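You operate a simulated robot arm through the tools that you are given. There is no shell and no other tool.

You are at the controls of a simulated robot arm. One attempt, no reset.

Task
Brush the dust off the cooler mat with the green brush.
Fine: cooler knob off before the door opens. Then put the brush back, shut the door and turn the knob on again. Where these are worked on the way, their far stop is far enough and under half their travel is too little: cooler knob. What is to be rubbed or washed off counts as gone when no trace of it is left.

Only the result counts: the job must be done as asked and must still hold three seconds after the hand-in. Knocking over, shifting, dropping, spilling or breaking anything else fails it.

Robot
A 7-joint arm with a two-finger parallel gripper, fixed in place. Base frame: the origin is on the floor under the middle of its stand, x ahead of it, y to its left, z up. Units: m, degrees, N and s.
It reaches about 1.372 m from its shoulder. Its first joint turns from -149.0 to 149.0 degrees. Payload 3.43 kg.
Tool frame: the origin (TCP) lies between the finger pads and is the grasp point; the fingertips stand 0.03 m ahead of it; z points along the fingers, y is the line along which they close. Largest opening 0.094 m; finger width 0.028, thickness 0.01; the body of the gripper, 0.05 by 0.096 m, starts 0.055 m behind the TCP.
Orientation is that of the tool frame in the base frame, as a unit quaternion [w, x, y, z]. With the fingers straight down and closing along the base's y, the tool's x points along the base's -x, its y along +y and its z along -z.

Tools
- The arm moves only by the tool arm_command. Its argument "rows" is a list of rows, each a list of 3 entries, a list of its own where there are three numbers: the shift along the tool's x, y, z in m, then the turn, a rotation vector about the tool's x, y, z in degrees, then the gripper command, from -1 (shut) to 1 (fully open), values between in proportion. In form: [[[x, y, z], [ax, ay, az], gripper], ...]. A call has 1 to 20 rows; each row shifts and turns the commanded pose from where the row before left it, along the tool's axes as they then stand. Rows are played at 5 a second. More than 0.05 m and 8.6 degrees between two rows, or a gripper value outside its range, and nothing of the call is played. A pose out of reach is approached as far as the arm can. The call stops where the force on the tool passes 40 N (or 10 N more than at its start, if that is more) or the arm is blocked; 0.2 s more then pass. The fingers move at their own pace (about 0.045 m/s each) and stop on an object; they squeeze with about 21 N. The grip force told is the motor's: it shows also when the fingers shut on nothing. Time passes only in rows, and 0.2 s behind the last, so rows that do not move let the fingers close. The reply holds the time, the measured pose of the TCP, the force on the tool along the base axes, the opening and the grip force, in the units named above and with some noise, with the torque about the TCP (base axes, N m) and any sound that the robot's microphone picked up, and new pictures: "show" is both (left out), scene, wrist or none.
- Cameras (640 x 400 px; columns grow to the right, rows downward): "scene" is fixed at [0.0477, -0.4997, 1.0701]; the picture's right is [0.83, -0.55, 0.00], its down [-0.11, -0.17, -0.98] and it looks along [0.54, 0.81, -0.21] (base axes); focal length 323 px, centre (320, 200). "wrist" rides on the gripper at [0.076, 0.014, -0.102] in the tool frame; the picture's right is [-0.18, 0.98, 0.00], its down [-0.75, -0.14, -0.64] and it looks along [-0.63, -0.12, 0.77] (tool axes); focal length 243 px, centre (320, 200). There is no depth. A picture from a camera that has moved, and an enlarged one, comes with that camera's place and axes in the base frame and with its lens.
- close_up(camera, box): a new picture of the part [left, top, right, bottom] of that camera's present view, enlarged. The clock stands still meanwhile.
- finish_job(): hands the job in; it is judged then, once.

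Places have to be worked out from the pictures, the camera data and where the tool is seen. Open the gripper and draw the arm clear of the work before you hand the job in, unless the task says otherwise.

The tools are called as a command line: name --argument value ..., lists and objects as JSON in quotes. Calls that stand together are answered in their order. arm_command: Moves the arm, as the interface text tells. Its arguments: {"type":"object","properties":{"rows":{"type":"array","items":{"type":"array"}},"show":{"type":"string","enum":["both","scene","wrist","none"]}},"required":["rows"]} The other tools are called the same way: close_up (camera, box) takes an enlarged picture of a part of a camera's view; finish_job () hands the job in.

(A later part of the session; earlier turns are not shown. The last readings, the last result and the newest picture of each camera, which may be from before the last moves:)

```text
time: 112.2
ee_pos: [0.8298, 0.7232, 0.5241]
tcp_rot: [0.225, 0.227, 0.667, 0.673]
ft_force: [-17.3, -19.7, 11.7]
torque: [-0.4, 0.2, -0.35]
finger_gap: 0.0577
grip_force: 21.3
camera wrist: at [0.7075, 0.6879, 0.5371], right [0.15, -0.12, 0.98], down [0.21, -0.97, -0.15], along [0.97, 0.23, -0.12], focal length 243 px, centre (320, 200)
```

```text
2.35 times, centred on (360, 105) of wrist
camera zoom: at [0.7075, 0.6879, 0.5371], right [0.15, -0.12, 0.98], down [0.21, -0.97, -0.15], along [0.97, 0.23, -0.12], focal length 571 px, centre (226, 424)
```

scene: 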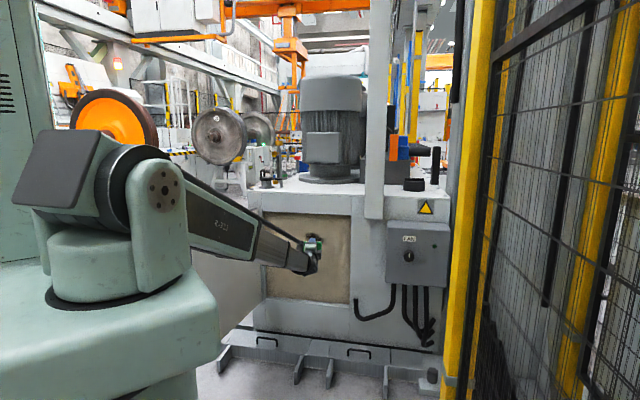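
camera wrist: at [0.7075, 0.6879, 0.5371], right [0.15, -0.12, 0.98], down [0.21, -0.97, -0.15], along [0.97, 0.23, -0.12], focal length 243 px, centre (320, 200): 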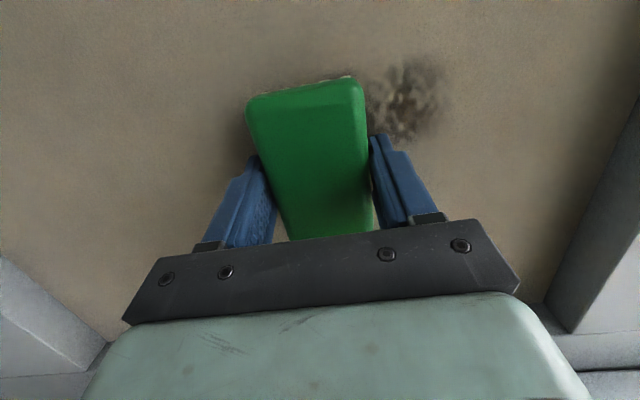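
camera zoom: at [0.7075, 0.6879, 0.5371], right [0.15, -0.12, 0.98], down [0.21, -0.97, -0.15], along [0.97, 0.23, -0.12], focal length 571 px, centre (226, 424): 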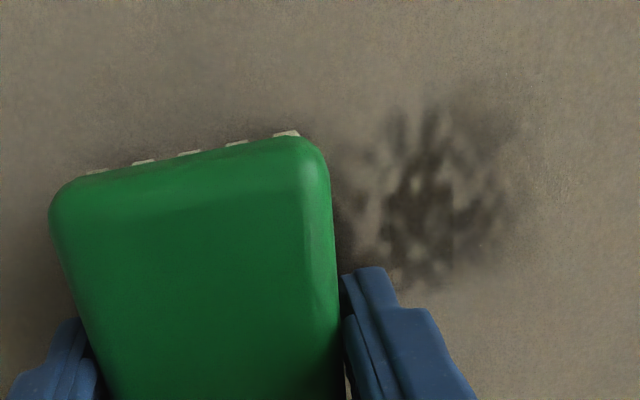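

Still fading. I do another down-stroke pair with ~1.5 mm less press to avoid sticking.

arm_command --rows '[[[0, 0, -0.008], [0, 0, 0], -1], [[0, 0.04, 0], [0, 0, 0], -1], [[0, 0.04, 0], [0, 0, 0], -1], [[0, -0.006, 0.0065], [0, 0, 0], -1], [[0, -0.014, 0], [0, 0, 0], -1], [[0, -0.014, 0], [0, 0, 0], -1], [[0, -0.014, 0], [0, 0, 0], -1], [[0, -0.014, 0], [0, 0, 0], -1], [[0, -0.014, 0], [0, 0, 0], -1], [[0, 0, -0.007], [0, 0, 0], -1], [[0, 0.04, 0], [0, 0, 0], -1], [[0, 0.04, 0], [0, 0, 0], -1], [[0, -0.006, 0.007], [0, 0, 0], -1], [[0, -0.014, 0], [0, 0, 0], -1], [[0, -0.014, 0], [0, 0, 0], -1], [[0, -0.014, 0], [0, 0, 0], -1], [[0, -0.014, 0], [0, 0, 0], -1], [[0, -0.014, 0], [0, 0, 0], -1]]' --show "wrist"

close_up --camera "wrist" --box '[230, 20, 490, 190]'

```text
time: 116.0
ee_pos: [0.8295, 0.722, 0.5309]
tcp_rot: [0.223, 0.229, 0.668, 0.672]
ft_force: [-0.4, 0.8, 0.7]
torque: [-0.04, 0.0, 0.0]
finger_gap: 0.0577
grip_force: 20.8
camera wrist: at [0.7067, 0.6869, 0.5447], right [0.15, -0.12, 0.98], down [0.21, -0.97, -0.15], along [0.97, 0.23, -0.12], focal length 243 px, centre (320, 200)
```

wrist: 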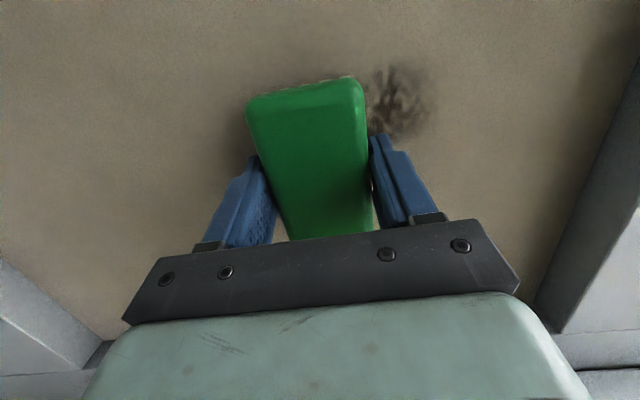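

```text
2.35 times, centred on (360, 105) of wrist
camera zoom: at [0.7067, 0.6869, 0.5447], right [0.15, -0.12, 0.98], down [0.21, -0.97, -0.15], along [0.97, 0.23, -0.12], focal length 571 px, centre (226, 424)
```

zoom: 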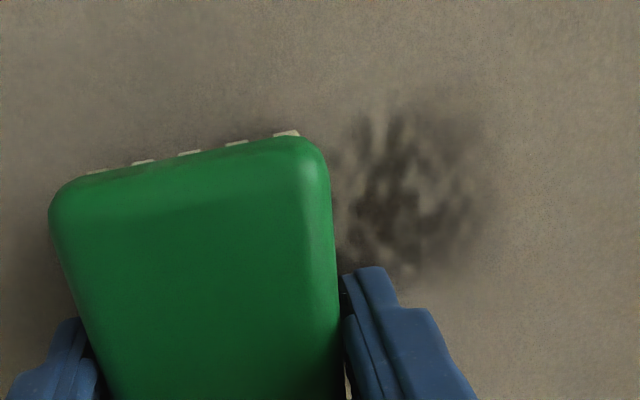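

Those two strokes were light. I press 1 mm deeper and cover the right and then the left fringe of the dust as well.

arm_command --rows '[[[0, 0, -0.007], [0, 0, 0], -1], [[-0.02, 0.04, -0.0028], [0, 0, 0], -1], [[0, 0.036, 0], [0, 0, 0], -1], [[0, -0.006, 0.008], [0, 0, 0], -1], [[0, -0.014, 0], [0, 0, 0], -1], [[0, -0.014, 0], [0, 0, 0], -1], [[0, -0.014, 0], [0, 0, 0], -1], [[0, -0.014, 0], [0, 0, 0], -1], [[0, -0.014, 0], [0, 0, 0], -1]]' --show "wrist"

close_up --camera "wrist" --box '[230, 20, 490, 190]'

```text
time: 118.0
ee_pos: [0.8445, 0.7092, 0.53]
tcp_rot: [0.224, 0.227, 0.669, 0.671]
ft_force: [-0.5, -0.3, -0.8]
torque: [-0.04, 0.0, -0.02]
finger_gap: 0.0575
grip_force: 21.2
camera wrist: at [0.7211, 0.6739, 0.5438], right [0.15, -0.12, 0.98], down [0.21, -0.97, -0.15], along [0.97, 0.23, -0.12], focal length 243 px, centre (320, 200)
```

wrist: 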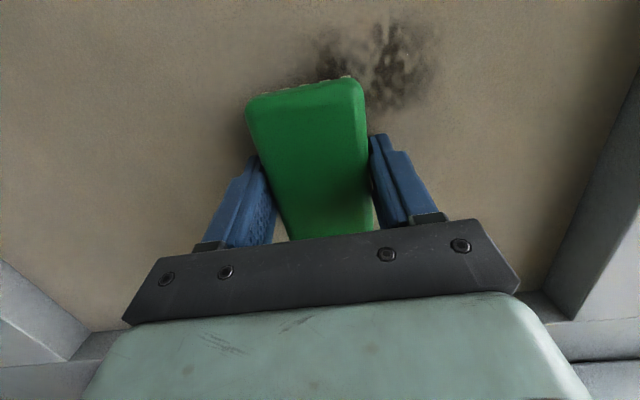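

```text
2.35 times, centred on (360, 105) of wrist
camera zoom: at [0.7211, 0.6739, 0.5438], right [0.15, -0.12, 0.98], down [0.21, -0.97, -0.15], along [0.97, 0.23, -0.12], focal length 571 px, centre (226, 424)
```

zoom: 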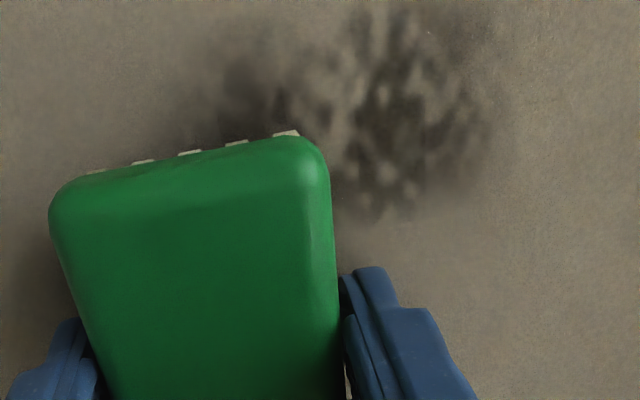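

The right part of the patch is now clean; what remains lies at e≈0.02–0.075, where the left end of the brush isn't bearing. I shift left 5 cm so the bearing right end covers it.

arm_command --rows '[[[0, 0, -0.007], [0, 0, 0], -1], [[0.025, 0.038, 0.0035], [0, 0, 0], -1], [[0.025, 0.038, 0.0035], [0, 0, 0], -1], [[0, 0, 0.007], [0, 0, 0], -1], [[0, 0, 0], [0, 0, 0], -1]]' --show "none"

arm_command --rows '[[[0, 0, 0.001], [0, 0, 0], -1], [[0, 0, 0], [0, 0, 0], -1]]' --show "wrist"

```text
time: 119.2
ee_pos: [0.8086, 0.7429, 0.6093]
tcp_rot: [0.223, 0.229, 0.669, 0.671]
ft_force: [0.4, 0.3, -0.9]
torque: [0.0, 0.04, -0.04]
finger_gap: 0.0575
grip_force: 20.5
```

```text
time: 119.8
ee_pos: [0.8096, 0.7446, 0.6065]
tcp_rot: [0.224, 0.228, 0.669, 0.671]
ft_force: [0.2, 0.2, -1.2]
torque: [-0.03, 0.0, 0.0]
finger_gap: 0.0577
grip_force: 21.1
camera wrist: at [0.6867, 0.7085, 0.6211], right [0.15, -0.12, 0.98], down [0.21, -0.97, -0.15], along [0.97, 0.23, -0.12], focal length 243 px, centre (320, 200)
```

wrist: 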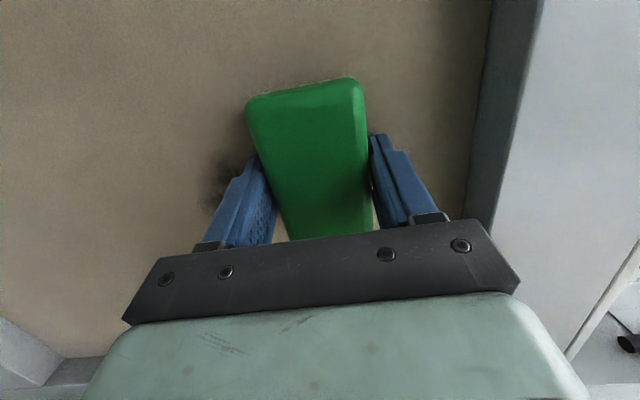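

No contact yet here; I press on in 1 mm steps.

arm_command --rows '[[[0, 0, 0.001], [0, 0, 0], -1], [[0, 0, 0.001], [0, 0, 0], -1], [[0, 0, 0], [0, 0, 0], -1]]' --show "none"

arm_command --rows '[[[0, 0, 0.001], [0, 0, 0], -1], [[0, 0, 0], [0, 0, 0], -1]]' --show "none"

```text
time: 120.5
ee_pos: [0.8087, 0.7439, 0.6079]
tcp_rot: [0.224, 0.228, 0.669, 0.671]
ft_force: [-21.9, -30.3, -2.8]
torque: [-0.13, -0.02, -0.74]
finger_gap: 0.0576
grip_force: 21.1
```

```text
time: 120.9
ee_pos: [0.8092, 0.7444, 0.607]
tcp_rot: [0.223, 0.227, 0.67, 0.671]
ft_force: [-2.9, -2.4, 0.0]
torque: [0.09, -0.09, -0.06]
finger_gap: 0.058
grip_force: 20.5
stopped in row 1: the force on the tool passed its limit at 50 N (the readings are from after the stop); the commanded pose is now the measured one
```

Contact re-established (~4 N after reset). I stroke down here with slight extra press.

arm_command --rows '[[[0, -0.012, 0.0007], [0, 0, 0], -1], [[0, -0.014, 0.0002], [0, 0, 0], -1], [[0, -0.014, 0.0001], [0, 0, 0], -1], [[0, -0.014, 0.0001], [0, 0, 0], -1], [[0, -0.014, 0.0001], [0, 0, 0], -1], [[0, -0.014, 0.0001], [0, 0, 0], -1]]' --show "wrist"

close_up --camera "wrist" --box '[230, 20, 490, 190]'

```text
time: 121.8
ee_pos: [0.8095, 0.7455, 0.5678]
tcp_rot: [0.223, 0.229, 0.669, 0.671]
ft_force: [-3.5, -3.3, -0.8]
torque: [0.07, -0.09, -0.03]
finger_gap: 0.0582
grip_force: 21.2
stopped in row 4: the force on the tool passed its limit at 66 N (the readings are from after the stop); the commanded pose is now the measured one
camera wrist: at [0.6866, 0.7091, 0.5822], right [0.15, -0.12, 0.98], down [0.21, -0.97, -0.15], along [0.97, 0.23, -0.12], focal length 243 px, centre (320, 200)
```

wrist: 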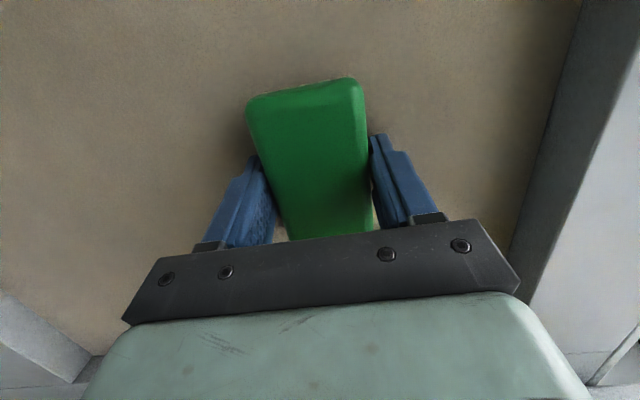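

```text
2.35 times, centred on (360, 105) of wrist
camera zoom: at [0.6866, 0.7091, 0.5822], right [0.15, -0.12, 0.98], down [0.21, -0.97, -0.15], along [0.97, 0.23, -0.12], focal length 571 px, centre (226, 424)
```

zoom: 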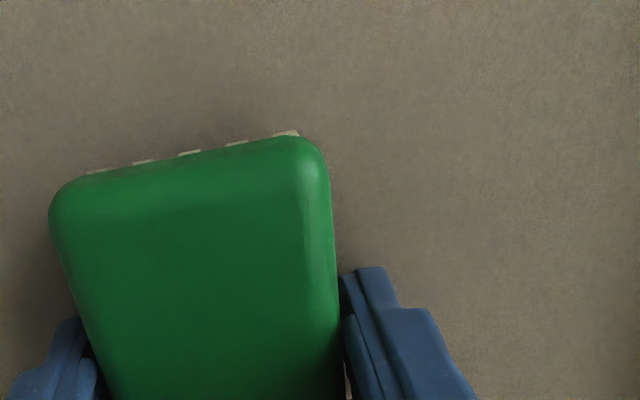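

It stuck mid-stroke; the command reset at z≈0.568. I continue down with a touch less pressure.

arm_command --rows '[[[0, -0.01, -0.0005], [0, 0, 0], -1], [[0, -0.012, 0], [0, 0, 0], -1], [[0, -0.012, 0], [0, 0, 0], -1], [[0, -0.012, 0], [0, 0, 0], -1]]' --show "wrist"

close_up --camera "wrist" --box '[230, 20, 490, 190]'

```text
time: 122.8
ee_pos: [0.8093, 0.7448, 0.5227]
tcp_rot: [0.224, 0.227, 0.669, 0.672]
ft_force: [-3.0, -2.5, 0.8]
torque: [-0.07, 0.03, 0.0]
finger_gap: 0.0578
grip_force: 20.8
camera wrist: at [0.6862, 0.7095, 0.5371], right [0.15, -0.12, 0.98], down [0.21, -0.97, -0.15], along [0.97, 0.23, -0.12], focal length 243 px, centre (320, 200)
```

wrist: 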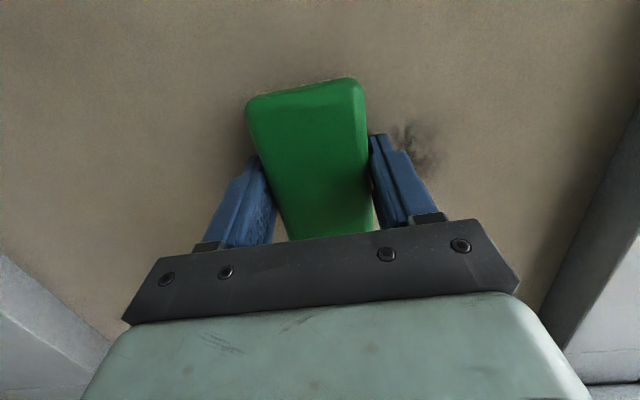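

```text
2.35 times, centred on (360, 105) of wrist
camera zoom: at [0.6862, 0.7095, 0.5371], right [0.15, -0.12, 0.98], down [0.21, -0.97, -0.15], along [0.97, 0.23, -0.12], focal length 571 px, centre (226, 424)
```

zoom: 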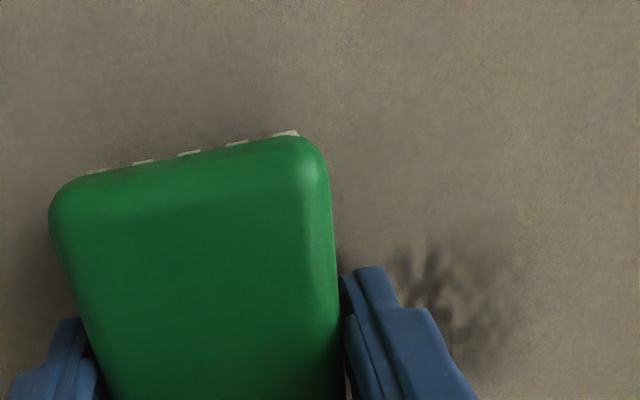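

Much lighter now; the remaining trace is at e≈0.03–0.07, z≈0.56–0.60, under this brush position. I repeat the down-stroke here.

arm_command --rows '[[[0, 0, -0.007], [0, 0, 0], -1], [[0, 0.044, 0], [0, 0, 0], -1], [[0, 0.044, 0], [0, 0, 0], -1], [[0, 0, 0.007], [0, 0, 0], -1], [[0, -0.012, 0.0003], [0, 0, 0], -1], [[0, -0.012, 0], [0, 0, 0], -1], [[0, -0.012, 0], [0, 0, 0], -1], [[0, -0.012, 0], [0, 0, 0], -1], [[0, -0.012, 0], [0, 0, 0], -1], [[0, -0.012, 0], [0, 0, 0], -1], [[0, -0.012, 0], [0, 0, 0], -1]]' --show "wrist"

close_up --camera "wrist" --box '[230, 20, 490, 190]'

```text
time: 124.7
ee_pos: [0.8061, 0.7454, 0.5558]
tcp_rot: [0.224, 0.228, 0.669, 0.671]
ft_force: [-4.5, -3.5, 0.0]
torque: [-0.09, 0.12, -0.02]
finger_gap: 0.0581
grip_force: 20.8
stopped in row 9: the force on the tool passed its limit at 49 N (the readings are from after the stop); the commanded pose is now the measured one
camera wrist: at [0.6851, 0.7105, 0.5694], right [0.15, -0.12, 0.98], down [0.21, -0.97, -0.15], along [0.97, 0.23, -0.12], focal length 243 px, centre (320, 200)
```

wrist: 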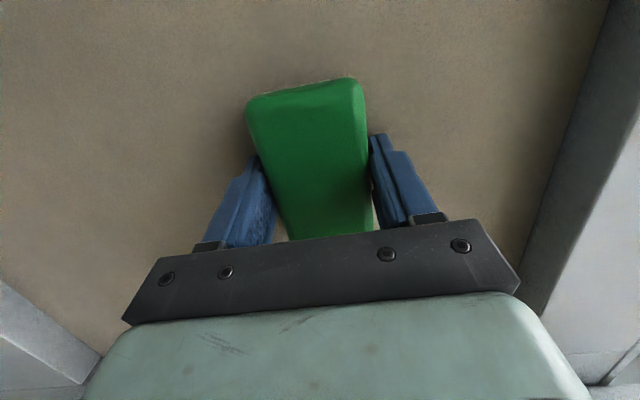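

```text
2.35 times, centred on (360, 105) of wrist
camera zoom: at [0.6851, 0.7105, 0.5694], right [0.15, -0.12, 0.98], down [0.21, -0.97, -0.15], along [0.97, 0.23, -0.12], focal length 571 px, centre (226, 424)
```

zoom: 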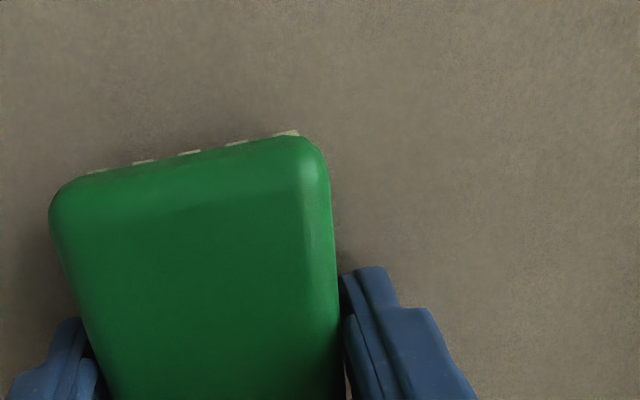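

I continue the stroke downward from here, easing slightly.

arm_command --rows '[[[0, -0.01, -0.0005], [0, 0, 0], -1], [[0, -0.012, 0], [0, 0, 0], -1], [[0, -0.012, 0], [0, 0, 0], -1], [[0, -0.008, 0], [0, 0, 0], -1]]' --show "wrist"

close_up --camera "wrist" --box '[230, 20, 490, 190]'

close_up --camera "scene" --box '[280, 210, 350, 280]'

```text
time: 125.7
ee_pos: [0.8097, 0.7452, 0.5149]
tcp_rot: [0.224, 0.228, 0.668, 0.672]
ft_force: [-6.0, -6.3, 3.0]
torque: [-0.14, 0.06, -0.1]
finger_gap: 0.058
grip_force: 20.1
camera wrist: at [0.6856, 0.71, 0.5279], right [0.15, -0.12, 0.98], down [0.21, -0.97, -0.15], along [0.97, 0.23, -0.12], focal length 243 px, centre (320, 200)
```

wrist: 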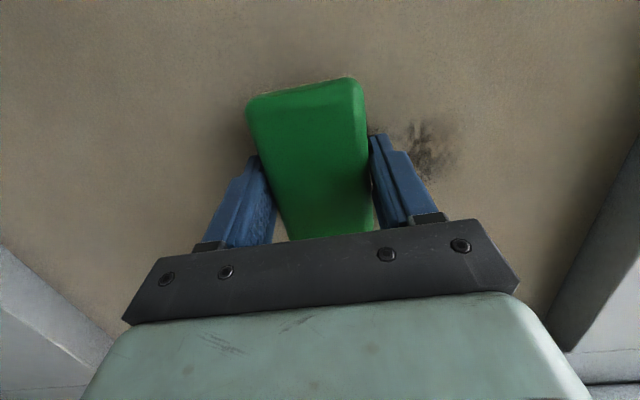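

```text
2.35 times, centred on (360, 105) of wrist
camera zoom: at [0.6856, 0.71, 0.5279], right [0.15, -0.12, 0.98], down [0.21, -0.97, -0.15], along [0.97, 0.23, -0.12], focal length 571 px, centre (226, 424)
```

zoom: 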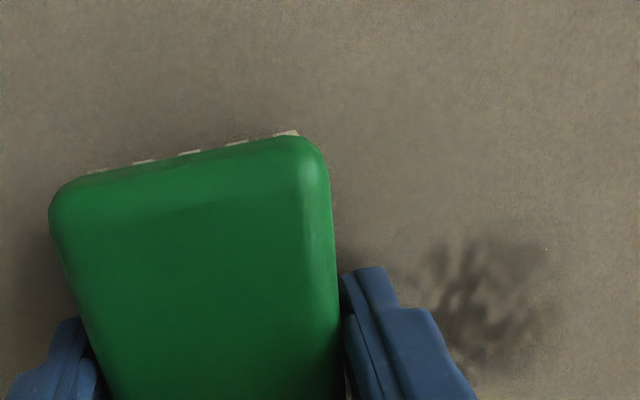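

```text
5.71 times, centred on (315, 245) of scene
camera zoom: at [0.0477, -0.4997, 1.0701], right [0.83, -0.55, 0.0], down [-0.11, -0.17, -0.98], along [0.54, 0.81, -0.21], focal length 1844 px, centre (349, -57)
```

zoom: 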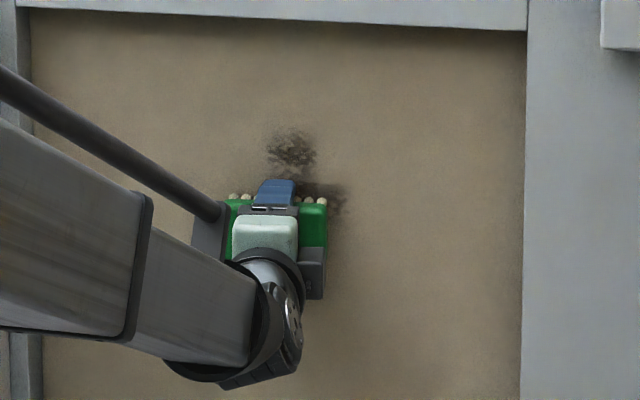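

The scene view shows a remaining blob near e≈0.02–0.065, z≈0.555–0.60 and a faint band at e≈0.05–0.095, z≈0.52–0.55. I shift left ~16 mm and stroke down again.

arm_command --rows '[[[0, 0, -0.007], [0, 0, 0], -1], [[0.0162, 0.048, 0.0022], [0, 0, 0], -1], [[0, 0.044, 0], [0, 0, 0], -1], [[0, 0, 0.0065], [0, 0, 0], -1], [[0, -0.012, 0.0003], [0, 0, 0], -1], [[0, -0.012, 0], [0, 0, 0], -1], [[0, -0.012, 0], [0, 0, 0], -1], [[0, -0.012, 0], [0, 0, 0], -1], [[0, -0.012, 0], [0, 0, 0], -1], [[0, -0.012, 0], [0, 0, 0], -1], [[0, -0.012, 0], [0, 0, 0], -1]]' --show "wrist"

close_up --camera "scene" --box '[280, 210, 350, 280]'

```text
refused: row 2 steps farther than a row can; nothing moved
```

```text
5.71 times, centred on (315, 245) of scene
camera zoom: at [0.0477, -0.4997, 1.0701], right [0.83, -0.55, 0.0], down [-0.11, -0.17, -0.98], along [0.54, 0.81, -0.21], focal length 1844 px, centre (349, -57)
```

zoom: 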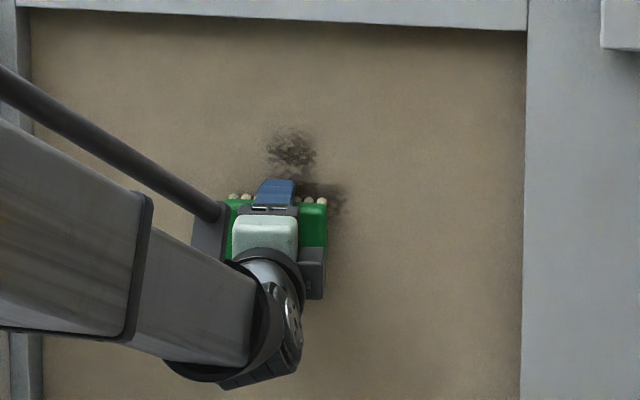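

One step was slightly too long; I resend with shorter rows.

arm_command --rows '[[[0, 0, -0.007], [0, 0, 0], -1], [[0.0162, 0.044, 0.0022], [0, 0, 0], -1], [[0, 0.046, 0], [0, 0, 0], -1], [[0, 0, 0.0065], [0, 0, 0], -1], [[0, -0.012, 0.0003], [0, 0, 0], -1], [[0, -0.012, 0], [0, 0, 0], -1], [[0, -0.012, 0], [0, 0, 0], -1], [[0, -0.012, 0], [0, 0, 0], -1], [[0, -0.012, 0], [0, 0, 0], -1], [[0, -0.012, 0], [0, 0, 0], -1], [[0, -0.012, 0], [0, 0, 0], -1]]' --show "wrist"

close_up --camera "scene" --box '[280, 210, 350, 280]'

```text
time: 128.1
ee_pos: [0.7953, 0.7574, 0.521]
tcp_rot: [0.224, 0.228, 0.668, 0.672]
ft_force: [-0.6, -0.9, -0.5]
torque: [0.01, 0.02, -0.04]
finger_gap: 0.0582
grip_force: 21.0
camera wrist: at [0.6735, 0.7216, 0.5343], right [0.15, -0.12, 0.98], down [0.21, -0.97, -0.15], along [0.97, 0.23, -0.12], focal length 243 px, centre (320, 200)
```

wrist: 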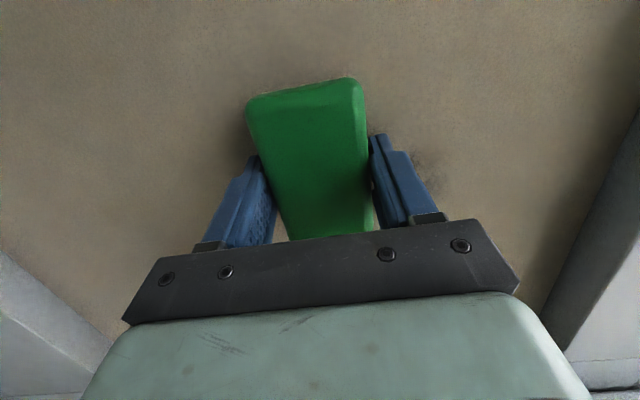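

```text
5.71 times, centred on (315, 245) of scene
camera zoom: at [0.0477, -0.4997, 1.0701], right [0.83, -0.55, 0.0], down [-0.11, -0.17, -0.98], along [0.54, 0.81, -0.21], focal length 1844 px, centre (349, -57)
```

zoom: 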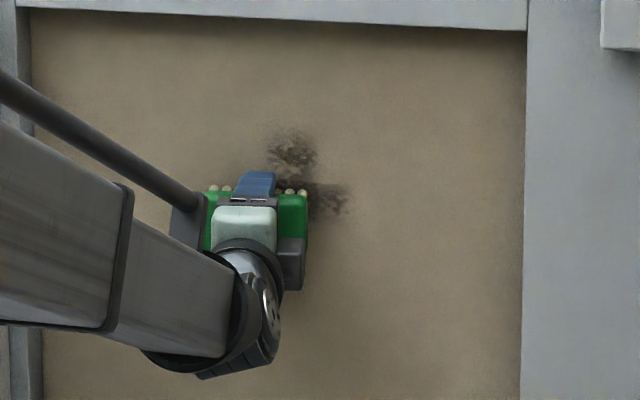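

That stroke was too light (no residual force). I repeat at the same spot with ~1.5 mm more press.

arm_command --rows '[[[0, 0, -0.007], [0, 0, 0], -1], [[0, 0.044, 0], [0, 0, 0], -1], [[0, 0.044, 0], [0, 0, 0], -1], [[0, 0, 0.0085], [0, 0, 0], -1], [[0, -0.01, 0], [0, 0, 0], -1], [[0, -0.01, 0], [0, 0, 0], -1], [[0, -0.012, 0], [0, 0, 0], -1]]' --show "none"

arm_command --rows '[[[0, -0.012, 0], [0, 0, 0], -1], [[0, -0.012, 0], [0, 0, 0], -1], [[0, -0.012, 0], [0, 0, 0], -1], [[0, -0.012, 0], [0, 0, 0], -1]]' --show "none"

close_up --camera "scene" --box '[280, 210, 350, 280]'

```text
time: 129.4
ee_pos: [0.7959, 0.7573, 0.5989]
tcp_rot: [0.224, 0.226, 0.667, 0.673]
ft_force: [-3.6, -3.4, 1.0]
torque: [-0.1, 0.11, -0.08]
finger_gap: 0.0577
grip_force: 21.2
stopped in row 6: the force on the tool passed its limit at 41 N (the readings are from after the stop); the commanded pose is now the measured one
```

```text
time: 130.4
ee_pos: [0.7955, 0.7574, 0.5501]
tcp_rot: [0.225, 0.227, 0.667, 0.673]
ft_force: [-12.0, -12.4, 7.6]
torque: [-0.3, 0.12, -0.26]
finger_gap: 0.0578
grip_force: 21.2
```

```text
5.71 times, centred on (315, 245) of scene
camera zoom: at [0.0477, -0.4997, 1.0701], right [0.83, -0.55, 0.0], down [-0.11, -0.17, -0.98], along [0.54, 0.81, -0.21], focal length 1844 px, centre (349, -57)
```

zoom: 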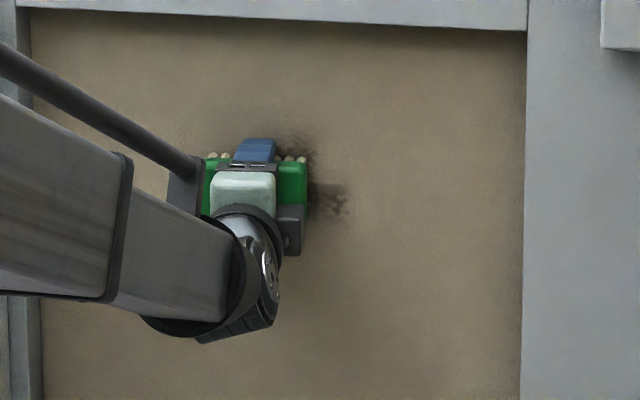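

Sliding now with ~17 N. I finish this stroke and check.

arm_command --rows '[[[0, -0.012, 0], [0, 0, 0], -1], [[0, -0.012, 0], [0, 0, 0], -1], [[0, -0.012, 0], [0, 0, 0], -1]]' --show "none"

close_up --camera "scene" --box '[280, 210, 350, 280]'

close_up --camera "wrist" --box '[230, 20, 490, 190]'

```text
time: 130.8
ee_pos: [0.7963, 0.7563, 0.5371]
tcp_rot: [0.224, 0.227, 0.667, 0.673]
ft_force: [-3.1, -2.1, -0.5]
torque: [-0.07, 0.08, -0.05]
finger_gap: 0.0578
grip_force: 21.2
stopped in row 2: the force on the tool passed its limit at 50 N (the readings are from after the stop); the commanded pose is now the measured one
```

```text
5.71 times, centred on (315, 245) of scene
camera zoom: at [0.0477, -0.4997, 1.0701], right [0.83, -0.55, 0.0], down [-0.11, -0.17, -0.98], along [0.54, 0.81, -0.21], focal length 1844 px, centre (349, -57)
```

zoom: 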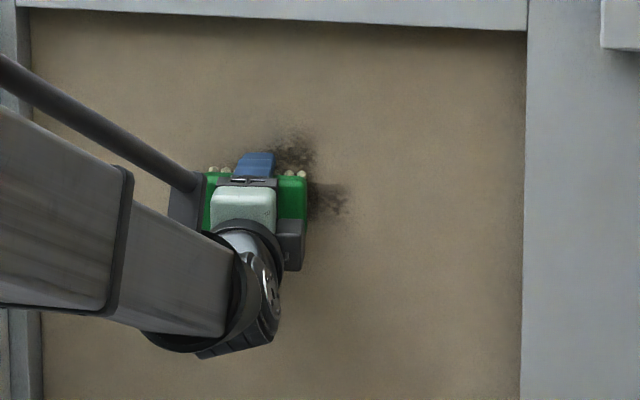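

```text
2.35 times, centred on (360, 105) of wrist
camera zoom: at [0.6734, 0.7219, 0.5504], right [0.15, -0.12, 0.98], down [0.21, -0.97, -0.15], along [0.97, 0.23, -0.12], focal length 571 px, centre (226, 424)
```

zoom: 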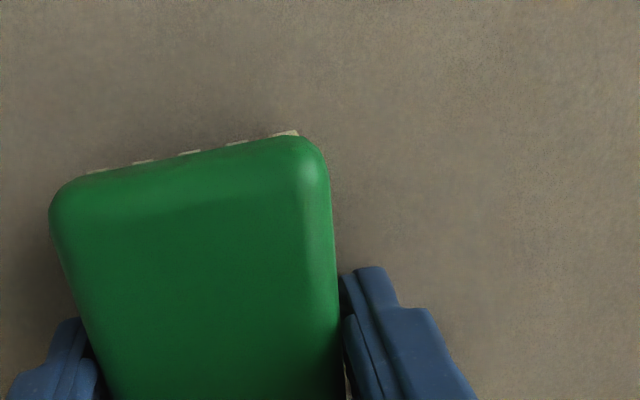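

I back off and move aside to see the whole remaining patch.

arm_command --rows '[[[0, 0, -0.02], [0, 0, 0], -1], [[0, -0.04, -0.02], [0, 0, 0], -1], [[0, -0.045, 0], [0, 0, 0], -1], [[0, 0, 0], [0, 0, 0], -1]]' --show "wrist"

close_up --camera "scene" --box '[280, 210, 350, 280]'

```text
time: 131.8
ee_pos: [0.7724, 0.729, 0.4489]
tcp_rot: [0.224, 0.227, 0.667, 0.673]
ft_force: [-0.6, 0.8, -0.8]
torque: [0.0, 0.01, 0.01]
finger_gap: 0.0582
grip_force: 21.1
camera wrist: at [0.6482, 0.6937, 0.4626], right [0.15, -0.12, 0.98], down [0.21, -0.97, -0.15], along [0.97, 0.23, -0.12], focal length 243 px, centre (320, 200)
```

wrist: 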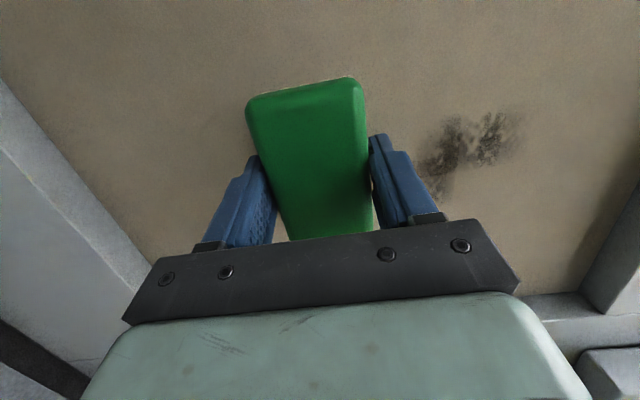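

```text
5.71 times, centred on (315, 245) of scene
camera zoom: at [0.0477, -0.4997, 1.0701], right [0.83, -0.55, 0.0], down [-0.11, -0.17, -0.98], along [0.54, 0.81, -0.21], focal length 1844 px, centre (349, -57)
```

zoom: 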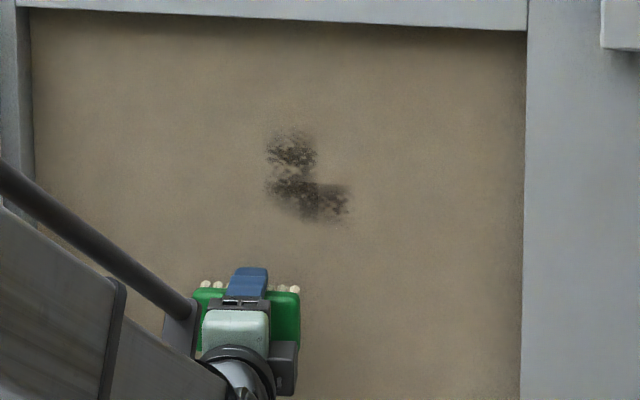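

The upper-right quadrant is fully clean with sharp edges; what's left is the left column and the lower part. The mat seems to lean ~2.5° so only the brush's top edge bears; I pitch the tool up 2.5°, and prepare a longer stroke at e≈0.055 from z≈0.61.

arm_command --rows '[[[0, 0, 0], [-2.5, 0, 0], -1], [[-0.00625, 0.04, -0.00085], [0, 0, 0], -1], [[-0.00625, 0.04, -0.00085], [0, 0, 0], -1], [[-0.00625, 0.04, -0.00085], [0, 0, 0], -1], [[-0.00625, 0.04, -0.00085], [0, 0, 0], -1], [[0, 0, 0.0125], [0, 0, 0], -1], [[0, 0, 0.0125], [0, 0, 0], -1], [[0, 0, 0.0125], [0, 0, 0], -1], [[0, 0, 0], [0, 0, 0], -1]]' --show "none"

```text
time: 133.8
ee_pos: [0.8079, 0.7341, 0.6132]
tcp_rot: [0.229, 0.222, 0.652, 0.688]
ft_force: [-0.1, 0.5, -0.4]
torque: [-0.02, -0.01, -0.02]
finger_gap: 0.0575
grip_force: 21.4
```

No contact yet (n=1.090). I creep in until the force shows.

arm_command --rows '[[[0, 0, 0.002], [0, 0, 0], -1], [[0, 0, 0.002], [0, 0, 0], -1], [[0, 0, 0], [0, 0, 0], -1]]' --show "none"

arm_command --rows '[[[0, 0, 0.0015], [0, 0, 0], -1], [[0, 0, 0], [0, 0, 0], -1]]' --show "none"

```text
time: 134.7
ee_pos: [0.8104, 0.7353, 0.6128]
tcp_rot: [0.229, 0.222, 0.652, 0.687]
ft_force: [0.4, 0.4, -1.3]
torque: [0.0, 0.01, -0.01]
finger_gap: 0.0578
grip_force: 21.1
```

```text
time: 135.2
ee_pos: [0.8114, 0.7356, 0.6148]
tcp_rot: [0.229, 0.223, 0.652, 0.688]
ft_force: [-0.5, -0.1, -0.9]
torque: [-0.02, -0.01, -0.03]
finger_gap: 0.0578
grip_force: 21.5
```

arm_command --rows '[[[0, 0, 0.0015], [0, 0, 0], -1], [[0, 0, 0.0015], [0, 0, 0], -1], [[0, 0, 0], [0, 0, 0], -1]]' --show "none"

arm_command --rows '[[[0, 0, 0.0015], [0, 0, 0], -1], [[0, 0, 0], [0, 0, 0], -1]]' --show "none"

```text
time: 136.1
ee_pos: [0.8117, 0.7383, 0.6147]
tcp_rot: [0.229, 0.222, 0.653, 0.686]
ft_force: [-6.5, -5.0, -0.9]
torque: [-0.23, 0.28, -0.03]
finger_gap: 0.0578
grip_force: 21.4
```

```text
time: 136.7
ee_pos: [0.8122, 0.7385, 0.6142]
tcp_rot: [0.229, 0.222, 0.653, 0.687]
ft_force: [-26.3, -27.3, -3.0]
torque: [-1.0, 0.95, -0.4]
finger_gap: 0.0579
grip_force: 21.2
```

The torque shows that pitch made the bottom edge bear, so the mat is upright after all; cleaning simply needs repeated full passes by the bearing right half of the brush. I undo the pitch and shift left to e≈0.033 to work on the left column.

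arm_command --rows '[[[0, 0, -0.006], [0, 0, 0], -1], [[0.0192, 0.004, 0.0026], [2.3, 0, 0], -1], [[0, 0, 0.004], [0, 0, 0], -1], [[0, 0, 0.002], [0, 0, 0], -1], [[0, 0, 0], [0, 0, 0], -1]]' --show "none"

arm_command --rows '[[[0, 0, 0.001], [0, 0, 0], -1], [[0, 0, 0], [0, 0, 0], -1]]' --show "none"

```text
time: 137.8
ee_pos: [0.8009, 0.7516, 0.6186]
tcp_rot: [0.224, 0.227, 0.666, 0.674]
ft_force: [-2.9, -7.0, -0.6]
torque: [-0.22, 0.1, -0.2]
finger_gap: 0.058
grip_force: 21.1
```

```text
time: 138.4
ee_pos: [0.8019, 0.7514, 0.6194]
tcp_rot: [0.224, 0.227, 0.666, 0.675]
ft_force: [-6.7, -11.7, 0.9]
torque: [-0.34, 0.18, -0.33]
finger_gap: 0.0578
grip_force: 21.0
```

About 13 N normal at e=0.036, z=0.619. I make a long down-stroke to z≈0.48.

arm_command --rows '[[[0, -0.013, -0.0001], [0, 0, 0], -1], [[0, -0.013, -0.0001], [0, 0, 0], -1], [[0, -0.013, -0.0001], [0, 0, 0], -1], [[0, -0.013, -0.0001], [0, 0, 0], -1], [[0, -0.013, -0.0001], [0, 0, 0], -1], [[0, -0.013, -0.0001], [0, 0, 0], -1], [[0, -0.013, -0.0001], [0, 0, 0], -1], [[0, -0.013, -0.0001], [0, 0, 0], -1], [[0, -0.013, -0.0001], [0, 0, 0], -1], [[0, -0.013, -0.0001], [0, 0, 0], -1]]' --show "none"

close_up --camera "scene" --box '[280, 210, 350, 280]'

```text
time: 138.9
ee_pos: [0.8002, 0.7515, 0.6064]
tcp_rot: [0.224, 0.226, 0.665, 0.675]
ft_force: [-2.8, -2.5, -1.0]
torque: [-0.06, 0.1, -0.07]
finger_gap: 0.0579
grip_force: 21.3
stopped in row 2: the force on the tool passed its limit at 49 N (the readings are from after the stop); the commanded pose is now the measured one
```

```text
5.71 times, centred on (315, 245) of scene
camera zoom: at [0.0477, -0.4997, 1.0701], right [0.83, -0.55, 0.0], down [-0.11, -0.17, -0.98], along [0.54, 0.81, -0.21], focal length 1844 px, centre (349, -57)
```

zoom: 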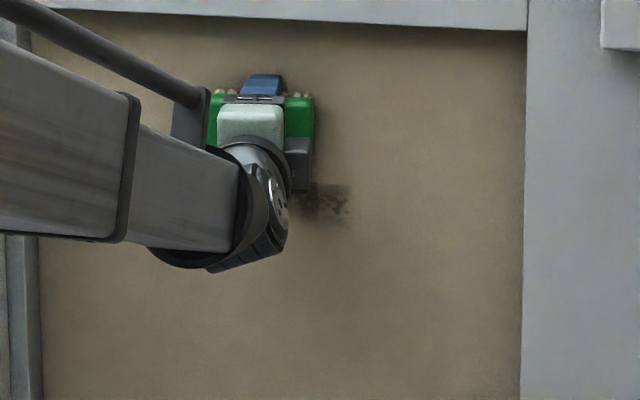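

Going down, the leading bottom edge digs in. I pitch the tool down ~2° so the trailing top edge bears instead, and stroke down again.

arm_command --rows '[[[0, 0.006, -0.004], [2, 0, 0], -1], [[0, 0, 0.004], [0, 0, 0], -1], [[0, -0.01, 0], [0, 0, 0], -1], [[0, -0.012, 0], [0, 0, 0], -1], [[0, -0.012, 0], [0, 0, 0], -1]]' --show "none"

arm_command --rows '[[[0, -0.012, 0.0003], [0, 0, 0], -1], [[0, -0.012, 0.0003], [0, 0, 0], -1], [[0, -0.012, 0.0003], [0, 0, 0], -1], [[0, -0.012, 0.0003], [0, 0, 0], -1]]' --show "none"

```text
time: 140.1
ee_pos: [0.7998, 0.7516, 0.5745]
tcp_rot: [0.22, 0.23, 0.677, 0.664]
ft_force: [1.0, 0.6, 0.1]
torque: [-0.02, 0.0, 0.01]
finger_gap: 0.0578
grip_force: 21.2
```

```text
time: 141.1
ee_pos: [0.8001, 0.7514, 0.5304]
tcp_rot: [0.22, 0.229, 0.676, 0.665]
ft_force: [-0.9, -0.6, -0.9]
torque: [0.03, -0.01, -0.03]
finger_gap: 0.0579
grip_force: 20.9
```

Contact was lost on that pass. I return to the top, press ~2 mm deeper and stroke down with slope compensation.

arm_command --rows '[[[0, 0, -0.005], [0, 0, 0], -1], [[0, 0.045, -0.0014], [0, 0, 0], -1], [[0, 0.043, -0.0014], [0, 0, 0], -1], [[0, 0, 0.005], [0, 0, 0], -1], [[0, 0, 0.001], [0, 0, 0], -1], [[0, 0, 0], [0, 0, 0], -1]]' --show "none"

arm_command --rows '[[[0, 0, 0.001], [0, 0, 0], -1], [[0, 0, 0], [0, 0, 0], -1]]' --show "none"

```text
time: 142.5
ee_pos: [0.7994, 0.7524, 0.6186]
tcp_rot: [0.22, 0.23, 0.677, 0.663]
ft_force: [-8.8, -11.2, -1.5]
torque: [0.35, -0.29, -0.3]
finger_gap: 0.058
grip_force: 21.0
```

```text
time: 143.1
ee_pos: [0.8, 0.7533, 0.618]
tcp_rot: [0.22, 0.229, 0.677, 0.663]
ft_force: [-14.3, -26.0, -4.3]
torque: [0.73, -0.45, -0.61]
finger_gap: 0.0578
grip_force: 20.4
```

28 N with the top edge bearing. Now the down-stroke.

arm_command --rows '[[[0, -0.012, 0.0003], [0, 0, 0], -1], [[0, -0.012, 0.0004], [0, 0, 0], -1], [[0, -0.012, 0.0004], [0, 0, 0], -1], [[0, -0.012, 0.0004], [0, 0, 0], -1]]' --show "none"

arm_command --rows '[[[0, -0.012, 0.0004], [0, 0, 0], -1], [[0, -0.012, 0.0004], [0, 0, 0], -1], [[0, -0.012, 0.0004], [0, 0, 0], -1], [[0, -0.012, 0.0004], [0, 0, 0], -1], [[0, -0.012, 0.0004], [0, 0, 0], -1]]' --show "none"

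close_up --camera "scene" --box '[280, 210, 350, 280]'

```text
time: 143.8
ee_pos: [0.7999, 0.7518, 0.5947]
tcp_rot: [0.22, 0.228, 0.676, 0.665]
ft_force: [-5.7, -5.7, 0.7]
torque: [0.16, -0.17, -0.09]
finger_gap: 0.0579
grip_force: 21.2
stopped in row 3: the force on the tool passed its limit at 60 N (the readings are from after the stop); the commanded pose is now the measured one
```

```text
time: 144.9
ee_pos: [0.8004, 0.7522, 0.5388]
tcp_rot: [0.22, 0.228, 0.676, 0.665]
ft_force: [-2.4, -2.7, -1.2]
torque: [0.07, -0.07, -0.06]
finger_gap: 0.0576
grip_force: 20.4
stopped in row 5: the force on the tool passed its limit at 45 N (the readings are from after the stop); the commanded pose is now the measured one
```

```text
5.71 times, centred on (315, 245) of scene
camera zoom: at [0.0477, -0.4997, 1.0701], right [0.83, -0.55, 0.0], down [-0.11, -0.17, -0.98], along [0.54, 0.81, -0.21], focal length 1844 px, centre (349, -57)
```

zoom: 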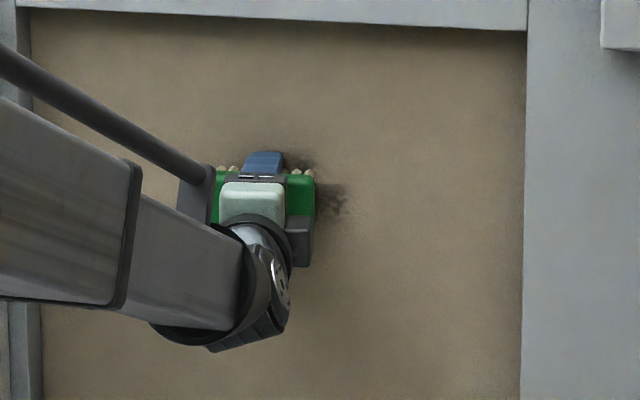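

The upper-left blob is nearly gone above the brush. I continue this stroke downward to z≈0.47.

arm_command --rows '[[[0, -0.012, 0.0002], [0, 0, 0], -1], [[0, -0.012, 0.0003], [0, 0, 0], -1], [[0, -0.012, 0.0003], [0, 0, 0], -1], [[0, -0.012, 0.0003], [0, 0, 0], -1], [[0, -0.012, 0.0003], [0, 0, 0], -1], [[0, -0.012, 0.0003], [0, 0, 0], -1]]' --show "none"

close_up --camera "scene" --box '[280, 210, 350, 280]'

```text
time: 146.3
ee_pos: [0.7986, 0.7547, 0.469]
tcp_rot: [0.221, 0.227, 0.675, 0.667]
ft_force: [-8.5, -10.0, 4.7]
torque: [0.35, -0.42, -0.21]
finger_gap: 0.0579
grip_force: 21.2
```

```text
5.71 times, centred on (315, 245) of scene
camera zoom: at [0.0477, -0.4997, 1.0701], right [0.83, -0.55, 0.0], down [-0.11, -0.17, -0.98], along [0.54, 0.81, -0.21], focal length 1844 px, centre (349, -57)
```

zoom: 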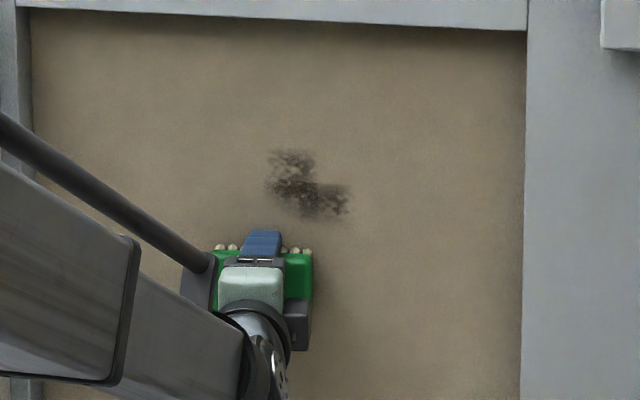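

Cleaning clearly needs firm pressure: the part stroked at high force vanished, the light part didn't. I return to z≈0.595, shift slightly right, and press firmly before stroking down.

arm_command --rows '[[[0, 0, -0.006], [0, 0, 0], -1], [[-0.012, 0.043, -0.003], [0, 0, 0], -1], [[0, 0.043, -0.0013], [0, 0, 0], -1], [[0, 0.04, -0.0013], [0, 0, 0], -1], [[0, 0, 0.006], [0, 0, 0], -1], [[0, 0, 0], [0, 0, 0], -1]]' --show "none"

arm_command --rows '[[[0, 0, 0.001], [0, 0, 0], -1], [[0, 0, 0], [0, 0, 0], -1]]' --show "none"

```text
time: 147.8
ee_pos: [0.808, 0.7437, 0.5928]
tcp_rot: [0.22, 0.228, 0.676, 0.665]
ft_force: [-0.7, -0.6, -0.6]
torque: [0.0, -0.01, 0.01]
finger_gap: 0.0577
grip_force: 21.5
```

```text
time: 148.3
ee_pos: [0.807, 0.7449, 0.5919]
tcp_rot: [0.22, 0.227, 0.675, 0.666]
ft_force: [1.1, 0.6, -1.4]
torque: [0.03, 0.02, 0.0]
finger_gap: 0.0578
grip_force: 21.0
```

arm_command --rows '[[[0, 0, 0.001], [0, 0, 0], -1], [[0, 0, 0.001], [0, 0, 0], -1], [[0, 0, 0], [0, 0, 0], -1]]' --show "none"

arm_command --rows '[[[0, 0, 0.001], [0, 0, 0], -1], [[0, 0, 0], [0, 0, 0], -1]]' --show "none"

```text
time: 149.3
ee_pos: [0.8081, 0.7444, 0.5927]
tcp_rot: [0.219, 0.228, 0.677, 0.665]
ft_force: [-2.6, -2.6, -0.5]
torque: [0.04, -0.12, -0.02]
finger_gap: 0.0579
grip_force: 20.8
stopped in row 3: the force on the tool passed its limit at 42 N (the readings are from after the stop); the commanded pose is now the measured one
```

```text
time: 149.9
ee_pos: [0.8078, 0.7445, 0.5915]
tcp_rot: [0.219, 0.226, 0.677, 0.665]
ft_force: [-18.0, -10.4, -1.2]
torque: [0.4, -0.5, -0.16]
finger_gap: 0.0575
grip_force: 20.4
```

20 N now; stroking down.

arm_command --rows '[[[0, -0.01, 0.0004], [0, 0, 0], -1], [[0, -0.01, 0.0004], [0, 0, 0], -1], [[0, -0.01, 0.0004], [0, 0, 0], -1], [[0, -0.01, 0.0004], [0, 0, 0], -1]]' --show "none"

arm_command --rows '[[[0, -0.01, 0.0005], [0, 0, 0], -1], [[0, -0.01, 0.0005], [0, 0, 0], -1], [[0, -0.01, 0.0004], [0, 0, 0], -1], [[0, -0.01, 0.0004], [0, 0, 0], -1]]' --show "none"

close_up --camera "scene" --box '[280, 210, 350, 280]'

```text
time: 150.8
ee_pos: [0.8071, 0.7454, 0.5624]
tcp_rot: [0.221, 0.225, 0.676, 0.666]
ft_force: [-4.1, -4.8, 1.1]
torque: [0.18, -0.2, -0.08]
finger_gap: 0.0577
grip_force: 20.7
stopped in row 4: the force on the tool passed its limit at 54 N (the readings are from after the stop); the commanded pose is now the measured one
```

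```text
time: 151.8
ee_pos: [0.8066, 0.7459, 0.5231]
tcp_rot: [0.221, 0.225, 0.674, 0.668]
ft_force: [-10.3, -11.9, 7.3]
torque: [0.51, -0.54, -0.22]
finger_gap: 0.0581
grip_force: 21.3
```

```text
5.71 times, centred on (315, 245) of scene
camera zoom: at [0.0477, -0.4997, 1.0701], right [0.83, -0.55, 0.0], down [-0.11, -0.17, -0.98], along [0.54, 0.81, -0.21], focal length 1844 px, centre (349, -57)
```

zoom: 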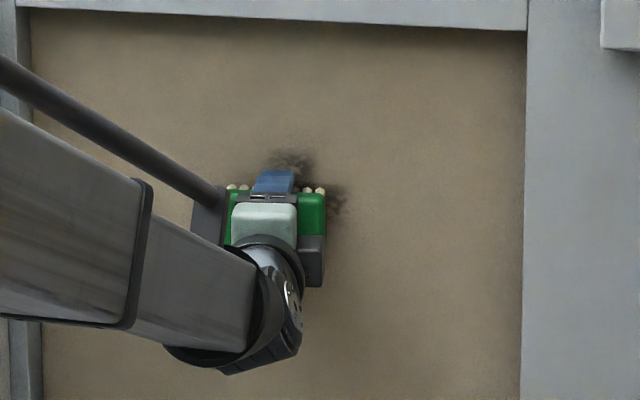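

arm_command --rows '[[[0, -0.01, 0.0003], [0, 0, 0], -1], [[0, -0.01, 0.0003], [0, 0, 0], -1], [[0, -0.01, 0.0003], [0, 0, 0], -1], [[0, -0.01, 0.0003], [0, 0, 0], -1], [[0, -0.01, 0.0003], [0, 0, 0], -1]]' --show "none"

close_up --camera "scene" --box '[280, 210, 350, 280]'

```text
time: 152.5
ee_pos: [0.8062, 0.7475, 0.4997]
tcp_rot: [0.22, 0.226, 0.675, 0.667]
ft_force: [-2.4, -2.6, 0.3]
torque: [0.1, -0.08, -0.08]
finger_gap: 0.058
grip_force: 21.2
stopped in row 3: the force on the tool passed its limit at 51 N (the readings are from after the stop); the commanded pose is now the measured one
```

```text
5.71 times, centred on (315, 245) of scene
camera zoom: at [0.0477, -0.4997, 1.0701], right [0.83, -0.55, 0.0], down [-0.11, -0.17, -0.98], along [0.54, 0.81, -0.21], focal length 1844 px, centre (349, -57)
```

zoom: 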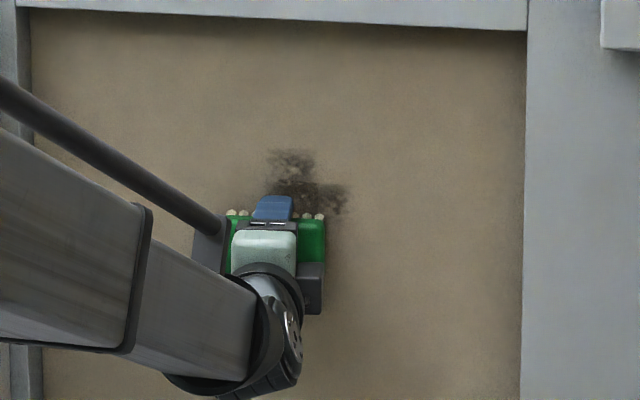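

Individual tiles of the patch seem to vanish after enough passes, so I need more strokes, not more force. I try light two-way strokes with exact slope compensation.

arm_command --rows '[[[0, 0.012, -0.0003], [0, 0, 0], -1], [[0, 0.012, -0.00016], [0, 0, 0], -1], [[0, 0.012, -0.00016], [0, 0, 0], -1], [[0, 0.012, -0.00016], [0, 0, 0], -1], [[0, 0.012, -0.00016], [0, 0, 0], -1], [[0, 0.012, -0.00016], [0, 0, 0], -1], [[0, 0.012, -0.00016], [0, 0, 0], -1], [[0, 0, 0], [0, 0, 0], -1]]' --show "none"

arm_command --rows '[[[0, -0.012, 0.00025], [0, 0, 0], -1], [[0, -0.012, 0.0002], [0, 0, 0], -1], [[0, -0.012, 0.0002], [0, 0, 0], -1], [[0, -0.012, 0.0002], [0, 0, 0], -1], [[0, -0.012, 0.0002], [0, 0, 0], -1], [[0, -0.012, 0.0002], [0, 0, 0], -1], [[0, -0.012, 0.0002], [0, 0, 0], -1]]' --show "none"

close_up --camera "scene" --box '[280, 210, 350, 280]'

```text
time: 154.3
ee_pos: [0.8053, 0.7459, 0.5866]
tcp_rot: [0.22, 0.226, 0.675, 0.667]
ft_force: [0.4, 0.7, -1.1]
torque: [-0.03, -0.01, 0.02]
finger_gap: 0.0578
grip_force: 21.3
```

```text
time: 155.9
ee_pos: [0.806, 0.7476, 0.5014]
tcp_rot: [0.22, 0.226, 0.674, 0.668]
ft_force: [-5.7, -5.3, 2.8]
torque: [0.23, -0.23, -0.08]
finger_gap: 0.0577
grip_force: 20.9
```

```text
5.71 times, centred on (315, 245) of scene
camera zoom: at [0.0477, -0.4997, 1.0701], right [0.83, -0.55, 0.0], down [-0.11, -0.17, -0.98], along [0.54, 0.81, -0.21], focal length 1844 px, centre (349, -57)
```

zoom: 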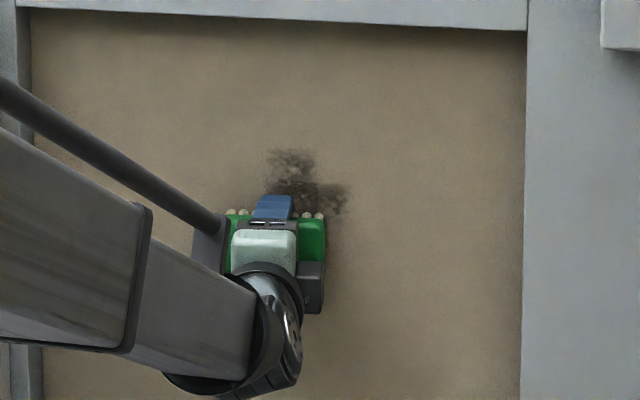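

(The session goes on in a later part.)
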